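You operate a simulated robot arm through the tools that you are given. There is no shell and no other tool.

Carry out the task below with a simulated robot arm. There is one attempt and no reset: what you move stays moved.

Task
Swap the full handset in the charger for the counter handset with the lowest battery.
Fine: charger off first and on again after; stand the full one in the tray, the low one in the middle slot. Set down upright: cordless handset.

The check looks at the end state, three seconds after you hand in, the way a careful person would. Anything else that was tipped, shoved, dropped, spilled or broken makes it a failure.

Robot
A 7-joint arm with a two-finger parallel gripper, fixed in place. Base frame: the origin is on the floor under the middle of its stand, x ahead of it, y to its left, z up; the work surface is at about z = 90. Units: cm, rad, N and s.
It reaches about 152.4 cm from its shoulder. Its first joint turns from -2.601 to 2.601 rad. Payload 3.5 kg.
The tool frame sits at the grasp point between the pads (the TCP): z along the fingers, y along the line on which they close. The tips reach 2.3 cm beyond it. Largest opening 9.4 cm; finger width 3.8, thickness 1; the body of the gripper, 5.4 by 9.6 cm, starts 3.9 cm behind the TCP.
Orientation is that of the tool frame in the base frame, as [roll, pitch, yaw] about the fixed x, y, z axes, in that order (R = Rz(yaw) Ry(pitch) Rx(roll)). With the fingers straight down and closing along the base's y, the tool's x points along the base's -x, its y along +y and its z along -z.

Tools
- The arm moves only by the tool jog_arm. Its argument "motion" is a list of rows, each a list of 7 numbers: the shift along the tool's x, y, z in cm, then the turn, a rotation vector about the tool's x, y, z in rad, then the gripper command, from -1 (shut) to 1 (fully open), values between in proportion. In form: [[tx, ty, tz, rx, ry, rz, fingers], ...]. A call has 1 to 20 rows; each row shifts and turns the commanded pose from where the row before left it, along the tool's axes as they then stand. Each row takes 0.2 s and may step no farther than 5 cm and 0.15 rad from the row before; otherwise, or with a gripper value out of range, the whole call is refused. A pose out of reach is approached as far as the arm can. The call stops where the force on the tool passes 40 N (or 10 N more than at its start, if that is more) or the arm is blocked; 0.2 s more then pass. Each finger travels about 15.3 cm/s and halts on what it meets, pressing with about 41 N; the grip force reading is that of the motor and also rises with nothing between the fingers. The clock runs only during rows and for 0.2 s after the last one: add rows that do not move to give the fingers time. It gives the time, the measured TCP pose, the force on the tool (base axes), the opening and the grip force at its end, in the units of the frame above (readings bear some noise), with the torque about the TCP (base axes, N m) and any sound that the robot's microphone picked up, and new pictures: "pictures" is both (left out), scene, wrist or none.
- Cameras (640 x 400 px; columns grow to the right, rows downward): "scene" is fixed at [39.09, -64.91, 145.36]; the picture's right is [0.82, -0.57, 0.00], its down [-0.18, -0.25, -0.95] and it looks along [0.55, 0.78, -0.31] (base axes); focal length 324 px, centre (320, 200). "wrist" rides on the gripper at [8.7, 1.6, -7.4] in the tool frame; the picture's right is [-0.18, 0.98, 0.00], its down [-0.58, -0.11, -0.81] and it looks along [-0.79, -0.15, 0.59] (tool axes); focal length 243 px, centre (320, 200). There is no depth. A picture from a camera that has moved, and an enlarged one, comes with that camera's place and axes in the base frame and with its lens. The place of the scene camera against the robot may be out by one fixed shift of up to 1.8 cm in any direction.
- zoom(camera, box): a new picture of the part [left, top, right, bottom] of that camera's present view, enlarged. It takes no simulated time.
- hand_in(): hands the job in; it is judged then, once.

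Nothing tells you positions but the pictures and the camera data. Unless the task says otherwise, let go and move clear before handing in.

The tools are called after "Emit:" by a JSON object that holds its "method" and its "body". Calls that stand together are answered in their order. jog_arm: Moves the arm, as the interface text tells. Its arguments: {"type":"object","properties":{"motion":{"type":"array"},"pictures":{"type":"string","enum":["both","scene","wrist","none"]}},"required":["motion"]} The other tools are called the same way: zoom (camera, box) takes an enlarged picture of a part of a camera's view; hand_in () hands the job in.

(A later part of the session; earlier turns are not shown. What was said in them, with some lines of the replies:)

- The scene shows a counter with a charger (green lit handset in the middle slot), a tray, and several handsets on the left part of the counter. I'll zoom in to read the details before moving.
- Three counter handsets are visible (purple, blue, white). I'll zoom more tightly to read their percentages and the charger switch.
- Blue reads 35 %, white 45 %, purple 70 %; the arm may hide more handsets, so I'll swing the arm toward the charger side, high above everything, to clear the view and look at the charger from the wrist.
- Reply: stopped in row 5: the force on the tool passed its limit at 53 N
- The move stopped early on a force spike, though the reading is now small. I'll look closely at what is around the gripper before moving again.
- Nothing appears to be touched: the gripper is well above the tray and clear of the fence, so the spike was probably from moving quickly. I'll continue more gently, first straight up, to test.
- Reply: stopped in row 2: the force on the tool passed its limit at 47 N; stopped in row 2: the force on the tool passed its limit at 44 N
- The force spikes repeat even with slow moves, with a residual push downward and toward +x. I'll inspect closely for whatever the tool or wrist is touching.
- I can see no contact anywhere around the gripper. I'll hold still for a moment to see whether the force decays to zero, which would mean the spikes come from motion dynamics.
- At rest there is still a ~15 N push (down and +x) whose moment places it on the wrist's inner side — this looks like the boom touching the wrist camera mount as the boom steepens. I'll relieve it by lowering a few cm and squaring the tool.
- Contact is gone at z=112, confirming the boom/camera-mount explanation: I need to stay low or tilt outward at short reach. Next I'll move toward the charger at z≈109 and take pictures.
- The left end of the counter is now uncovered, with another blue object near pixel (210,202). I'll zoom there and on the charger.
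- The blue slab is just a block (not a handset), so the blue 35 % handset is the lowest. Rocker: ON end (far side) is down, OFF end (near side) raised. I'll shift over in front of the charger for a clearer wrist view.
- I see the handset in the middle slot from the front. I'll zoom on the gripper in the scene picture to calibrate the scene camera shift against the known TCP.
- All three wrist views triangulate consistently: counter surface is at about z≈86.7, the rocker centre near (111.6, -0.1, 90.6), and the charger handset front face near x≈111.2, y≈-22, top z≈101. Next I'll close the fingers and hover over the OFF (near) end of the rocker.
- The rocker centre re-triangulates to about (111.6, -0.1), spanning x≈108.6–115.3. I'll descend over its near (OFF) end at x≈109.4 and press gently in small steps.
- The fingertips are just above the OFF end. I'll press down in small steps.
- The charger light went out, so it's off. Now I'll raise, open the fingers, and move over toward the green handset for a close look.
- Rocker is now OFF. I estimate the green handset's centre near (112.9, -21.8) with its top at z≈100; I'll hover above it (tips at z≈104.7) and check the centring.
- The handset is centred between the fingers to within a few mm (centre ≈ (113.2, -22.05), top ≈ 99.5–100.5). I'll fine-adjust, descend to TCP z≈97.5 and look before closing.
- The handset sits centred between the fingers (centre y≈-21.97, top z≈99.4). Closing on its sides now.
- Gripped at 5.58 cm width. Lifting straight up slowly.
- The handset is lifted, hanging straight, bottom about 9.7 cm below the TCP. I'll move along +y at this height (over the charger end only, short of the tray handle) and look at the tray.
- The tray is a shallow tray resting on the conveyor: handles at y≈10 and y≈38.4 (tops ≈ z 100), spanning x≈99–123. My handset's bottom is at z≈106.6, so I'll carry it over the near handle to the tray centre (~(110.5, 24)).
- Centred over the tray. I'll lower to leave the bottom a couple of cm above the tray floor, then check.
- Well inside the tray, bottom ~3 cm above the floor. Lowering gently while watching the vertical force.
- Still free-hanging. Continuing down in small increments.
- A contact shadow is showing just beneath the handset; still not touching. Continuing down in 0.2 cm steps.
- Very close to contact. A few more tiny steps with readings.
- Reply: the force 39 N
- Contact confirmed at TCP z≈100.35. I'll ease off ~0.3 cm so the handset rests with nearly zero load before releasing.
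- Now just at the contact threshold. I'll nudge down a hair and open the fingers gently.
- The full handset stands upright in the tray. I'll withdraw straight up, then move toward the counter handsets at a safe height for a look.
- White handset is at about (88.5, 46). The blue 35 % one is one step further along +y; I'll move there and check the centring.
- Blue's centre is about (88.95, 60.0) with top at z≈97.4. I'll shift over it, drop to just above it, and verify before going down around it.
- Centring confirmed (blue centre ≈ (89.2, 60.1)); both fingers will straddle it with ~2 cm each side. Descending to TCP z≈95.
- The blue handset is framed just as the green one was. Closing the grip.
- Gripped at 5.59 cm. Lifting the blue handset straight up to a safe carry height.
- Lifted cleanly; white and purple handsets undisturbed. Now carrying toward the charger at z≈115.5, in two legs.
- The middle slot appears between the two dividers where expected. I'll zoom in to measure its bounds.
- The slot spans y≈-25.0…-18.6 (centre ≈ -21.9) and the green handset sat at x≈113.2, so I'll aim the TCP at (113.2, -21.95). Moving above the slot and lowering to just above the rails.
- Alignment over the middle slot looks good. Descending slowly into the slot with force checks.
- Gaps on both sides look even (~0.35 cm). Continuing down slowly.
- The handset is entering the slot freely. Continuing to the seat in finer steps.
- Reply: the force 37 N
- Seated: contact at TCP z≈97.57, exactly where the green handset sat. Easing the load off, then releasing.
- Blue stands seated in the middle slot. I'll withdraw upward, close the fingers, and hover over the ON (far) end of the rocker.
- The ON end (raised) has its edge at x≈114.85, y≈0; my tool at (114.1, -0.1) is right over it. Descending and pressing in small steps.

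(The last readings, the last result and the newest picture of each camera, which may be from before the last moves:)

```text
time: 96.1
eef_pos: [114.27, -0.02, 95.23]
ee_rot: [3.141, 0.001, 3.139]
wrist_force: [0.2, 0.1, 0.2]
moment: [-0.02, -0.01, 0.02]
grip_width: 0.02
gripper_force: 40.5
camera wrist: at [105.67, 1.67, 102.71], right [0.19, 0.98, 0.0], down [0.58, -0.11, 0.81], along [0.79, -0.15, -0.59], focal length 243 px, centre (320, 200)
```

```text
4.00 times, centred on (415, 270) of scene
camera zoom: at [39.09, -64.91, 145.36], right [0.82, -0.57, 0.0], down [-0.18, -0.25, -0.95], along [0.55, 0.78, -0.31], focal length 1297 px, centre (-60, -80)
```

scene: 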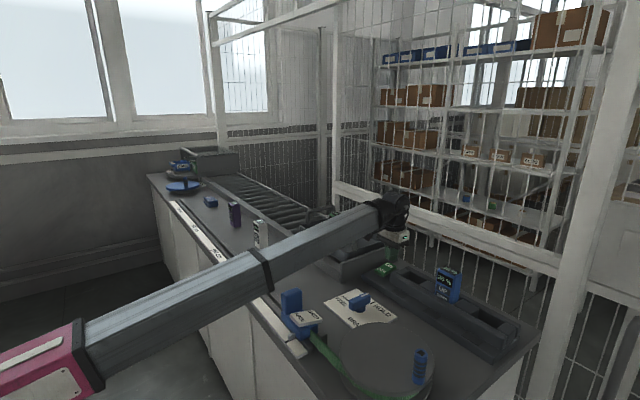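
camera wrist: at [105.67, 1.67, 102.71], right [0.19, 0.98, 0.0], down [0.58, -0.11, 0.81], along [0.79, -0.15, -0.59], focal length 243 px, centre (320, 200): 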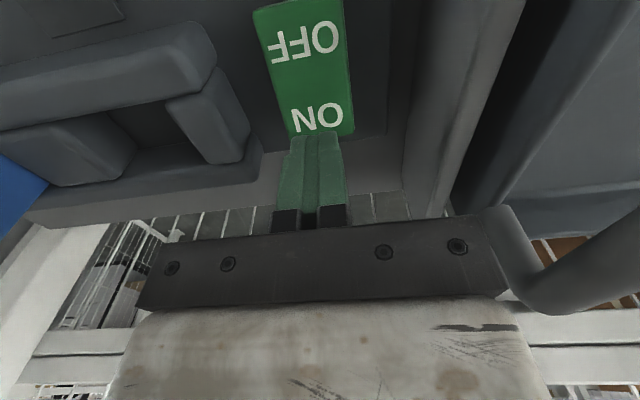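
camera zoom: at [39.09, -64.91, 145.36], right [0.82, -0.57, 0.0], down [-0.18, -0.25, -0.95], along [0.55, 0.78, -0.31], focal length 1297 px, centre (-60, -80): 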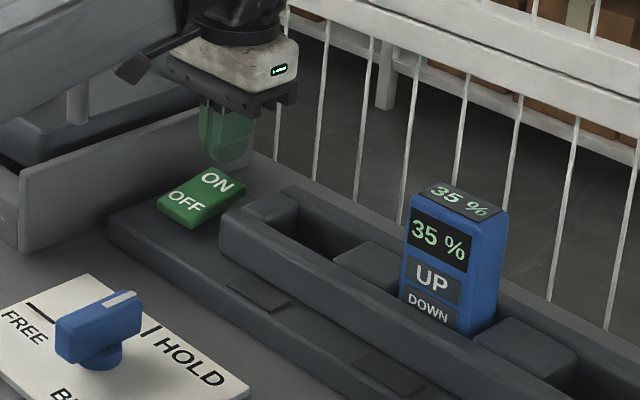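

Slightly shifting 0.4 cm back toward the rocker to mirror the earlier OFF press, then pressing.

Emit:
{"method": "jog_arm", "body": {"motion": [[0.2, 0, 0, 0, 0, 0, -1], [0.2, 0, 0.2, 0, 0, 0, -1], [0, 0, 0.4, 0, 0, 0, -1], [0, 0, 0.4, 0, 0, 0, -1], [0, 0, 0.3, 0, 0, 0, -1], [0, 0, 0.3, 0, 0, 0, -1], [0, 0, 0.3, 0, 0, 0, -1], [0, 0, 0.3, 0, 0, 0, -1], [0, 0, 0.1, 0, 0, 0, -1], [0, 0, 0, 0, 0, 0, -1]]}}

Emit:
{"method": "zoom", "body": {"camera": "scene", "box": [340, 220, 490, 330]}}

```text
time: 98.3
eef_pos: [113.82, 0.01, 92.91]
ee_rot: [3.141, -0.001, 3.139]
wrist_force: [3.1, 0.3, 13.8]
moment: [-0.03, 0.15, 0.0]
grip_width: 0.0
gripper_force: 40.5
camera wrist: at [105.25, 1.68, 100.47], right [0.19, 0.98, 0.0], down [0.58, -0.11, 0.81], along [0.79, -0.15, -0.59], focal length 243 px, centre (320, 200)
```

scene: 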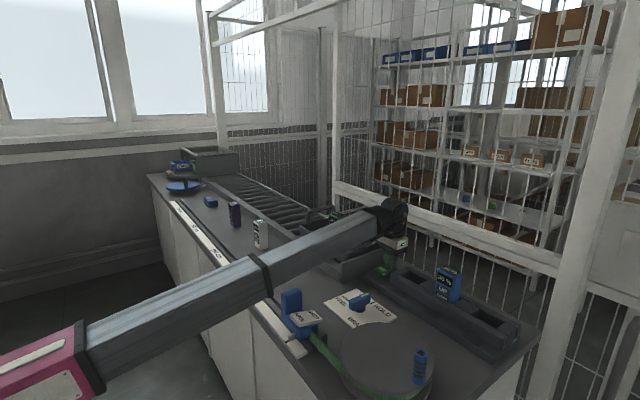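
wrist: 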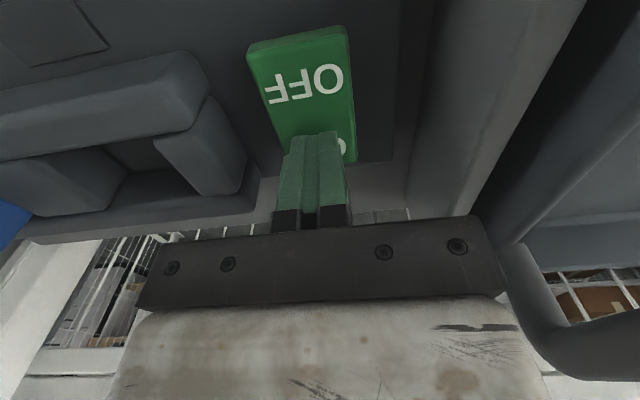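

```text
3.64 times, centred on (415, 275) of scene
camera zoom: at [39.09, -64.91, 145.36], right [0.82, -0.57, 0.0], down [-0.18, -0.25, -0.95], along [0.55, 0.78, -0.31], focal length 1179 px, centre (-26, -73)
```

zoom: 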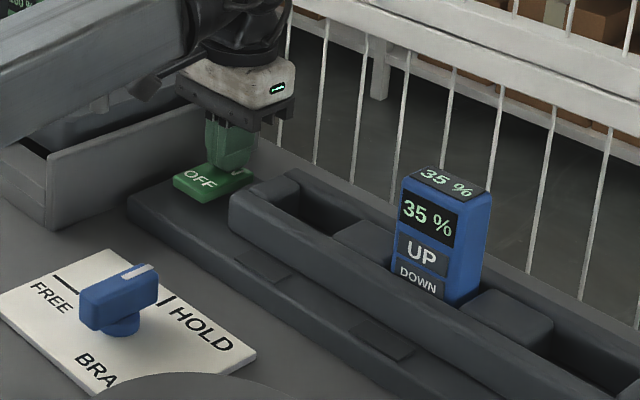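

The rocker has tilted toward ON but the light isn't lit yet; I'll press slightly further.

Emit:
{"method": "jog_arm", "body": {"motion": [[0, 0, 0.1, 0, 0, 0, -1], [0, 0, 0.1, 0, 0, 0, -1], [0, 0, 0, 0, 0, 0, -1]]}}

Emit:
{"method": "zoom", "body": {"camera": "scene", "box": [340, 220, 490, 330]}}

```text
time: 99.1
eef_pos: [113.84, -0.05, 93.06]
ee_rot: [3.137, 0.006, 3.139]
wrist_force: [2.6, 1.7, 8.3]
moment: [0.04, 0.07, 0.04]
grip_width: 0.0
gripper_force: 40.6
stopped in row 3: the force on the tool passed its limit at 42 N (the readings are from after the stop); the commanded pose is now the measured one
camera wrist: at [105.34, 1.67, 100.45], right [0.19, 0.98, 0.0], down [0.58, -0.11, 0.81], along [0.79, -0.15, -0.59], focal length 243 px, centre (320, 200)
```

scene: 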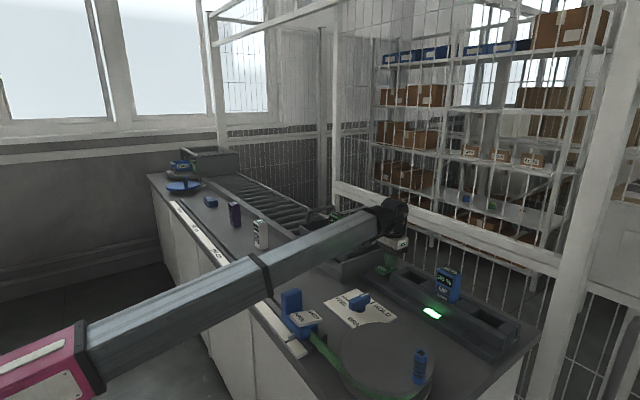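
wrist: 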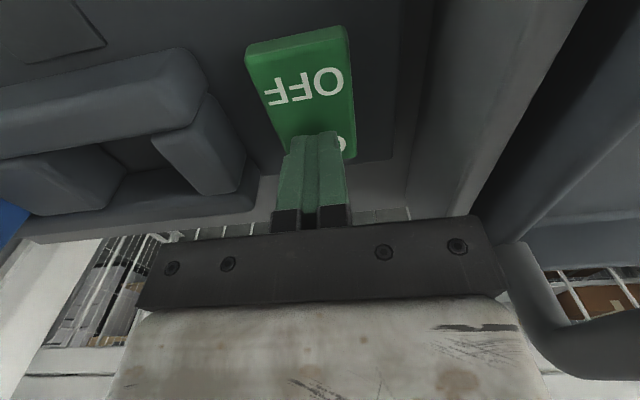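

```text
3.64 times, centred on (415, 275) of scene
camera zoom: at [39.09, -64.91, 145.36], right [0.82, -0.57, 0.0], down [-0.18, -0.25, -0.95], along [0.55, 0.78, -0.31], focal length 1179 px, centre (-26, -73)
```

zoom: 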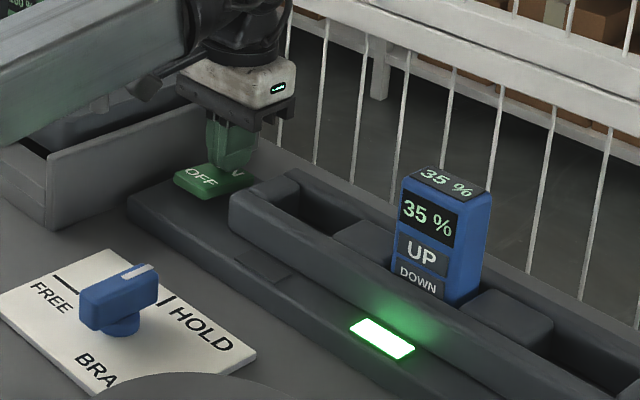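

The green light by the middle slot is on. Withdrawing straight up and checking the final state.

Emit:
{"method": "jog_arm", "body": {"motion": [[0, 0, -0.3, 0, 0, 0, -1], [0, 0, -0.8, 0, 0, 0, -1], [0, 0, -1.5, 0, 0, 0, -1], [0, 0, -2, 0, 0, 0, -1], [0, 0, -2, 0, 0, 0, -1], [0, 0, -2, 0, 0, 0, -1], [0, 0, -2, 0, 0, 0, -1], [0, 0, -2, 0, 0, 0, -1], [0, 0, -1.5, 0, 0, 0, -1], [0, 0, -0.7, 0, 0, 0, -1], [0, 0, 0, 0, 0, 0, -1]]}}

Emit:
{"method": "zoom", "body": {"camera": "scene", "box": [300, 190, 500, 330]}}

Emit:
{"method": "zoom", "body": {"camera": "scene", "box": [190, 170, 330, 270]}}

Emit:
{"method": "zoom", "body": {"camera": "wrist", "box": [0, 0, 640, 230]}}

```text
time: 101.5
eef_pos: [113.82, -0.02, 107.62]
ee_rot: [3.137, 0.002, 3.141]
wrist_force: [0.5, -0.6, 0.8]
moment: [0.0, 0.01, -0.02]
grip_width: 0.02
gripper_force: 40.7
camera wrist: at [105.24, 1.6, 115.11], right [0.19, 0.98, 0.0], down [0.58, -0.11, 0.81], along [0.79, -0.15, -0.59], focal length 243 px, centre (320, 200)
```

scene: 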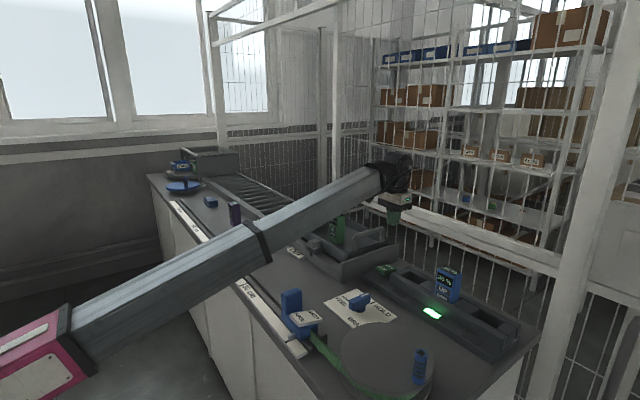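
wrist: 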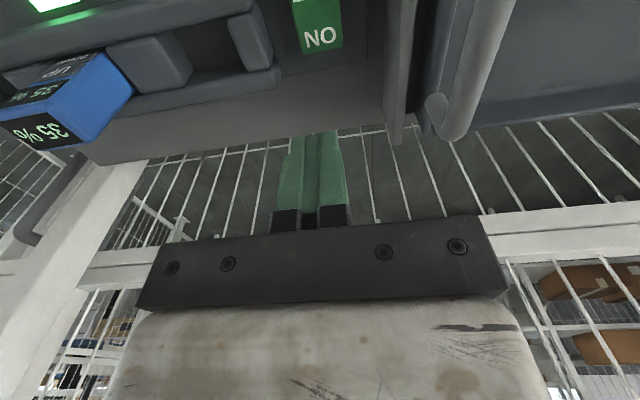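

```text
2.86 times, centred on (400, 260) of scene
camera zoom: at [39.09, -64.91, 145.36], right [0.82, -0.57, 0.0], down [-0.18, -0.25, -0.95], along [0.55, 0.78, -0.31], focal length 927 px, centre (91, 29)
```

zoom: 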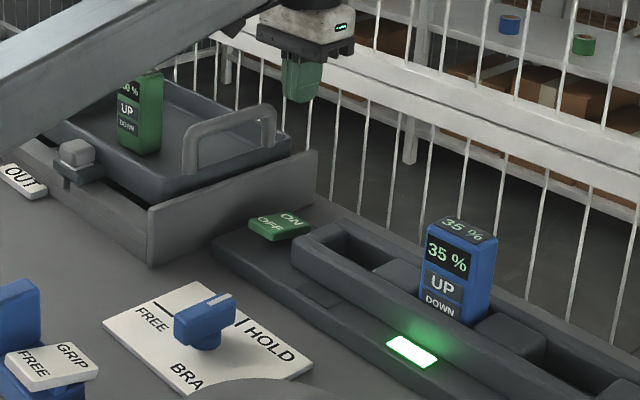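

```text
4.00 times, centred on (260, 220) of scene
camera zoom: at [39.09, -64.91, 145.36], right [0.82, -0.57, 0.0], down [-0.18, -0.25, -0.95], along [0.55, 0.78, -0.31], focal length 1297 px, centre (560, 120)
```

zoom: 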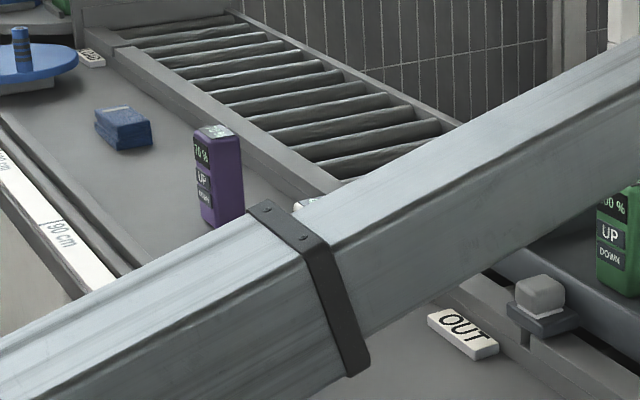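

```text
1.00 times, centred on (320, 115) of wrist (not enlarged: the box is as wide or as high as the picture)
camera zoom: at [105.24, 1.6, 115.11], right [0.19, 0.98, 0.0], down [0.58, -0.11, 0.81], along [0.79, -0.15, -0.59], focal length 243 px, centre (320, 285)
```

zoom: 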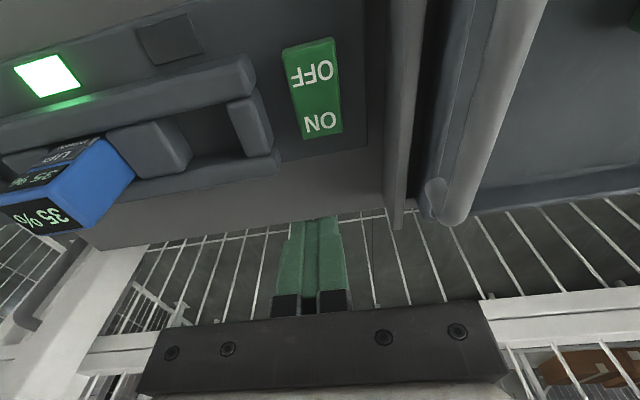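

The final state looks right. The charger is back on with its light lit, the blue 35 % handset stands in the middle slot, and the full green one stands upright in the tray. Everything else I can see is where it was; the boom blocks most of the white handset in this view, but it was standing normally in the earlier pictures. The gripper is empty and clear, so I'm handing in.

Emit:
{"method": "hand_in", "body": {}}

```text
The job is handed in.
```

The swap is done and handed in; I haven't seen the check's result.

- **Full handset:** the green 100 % one is standing upright in the tray.
- **Low handset:** the blue one at 35 % was the lowest on the counter (white showed 45 %, purple 70 %). It is now in the charger's middle slot.
- **Charger:** I switched it off before the swap and back on after. Its green light is lit.

Early on, the arm stopped three times because its boom was pressing on the wrist camera mount. It didn't touch anything on the counter, and keeping the arm lower fixed it.

In the last picture the boom hid most of the white handset. It was standing normally in the earlier pictures, and the arm never came near it after that.
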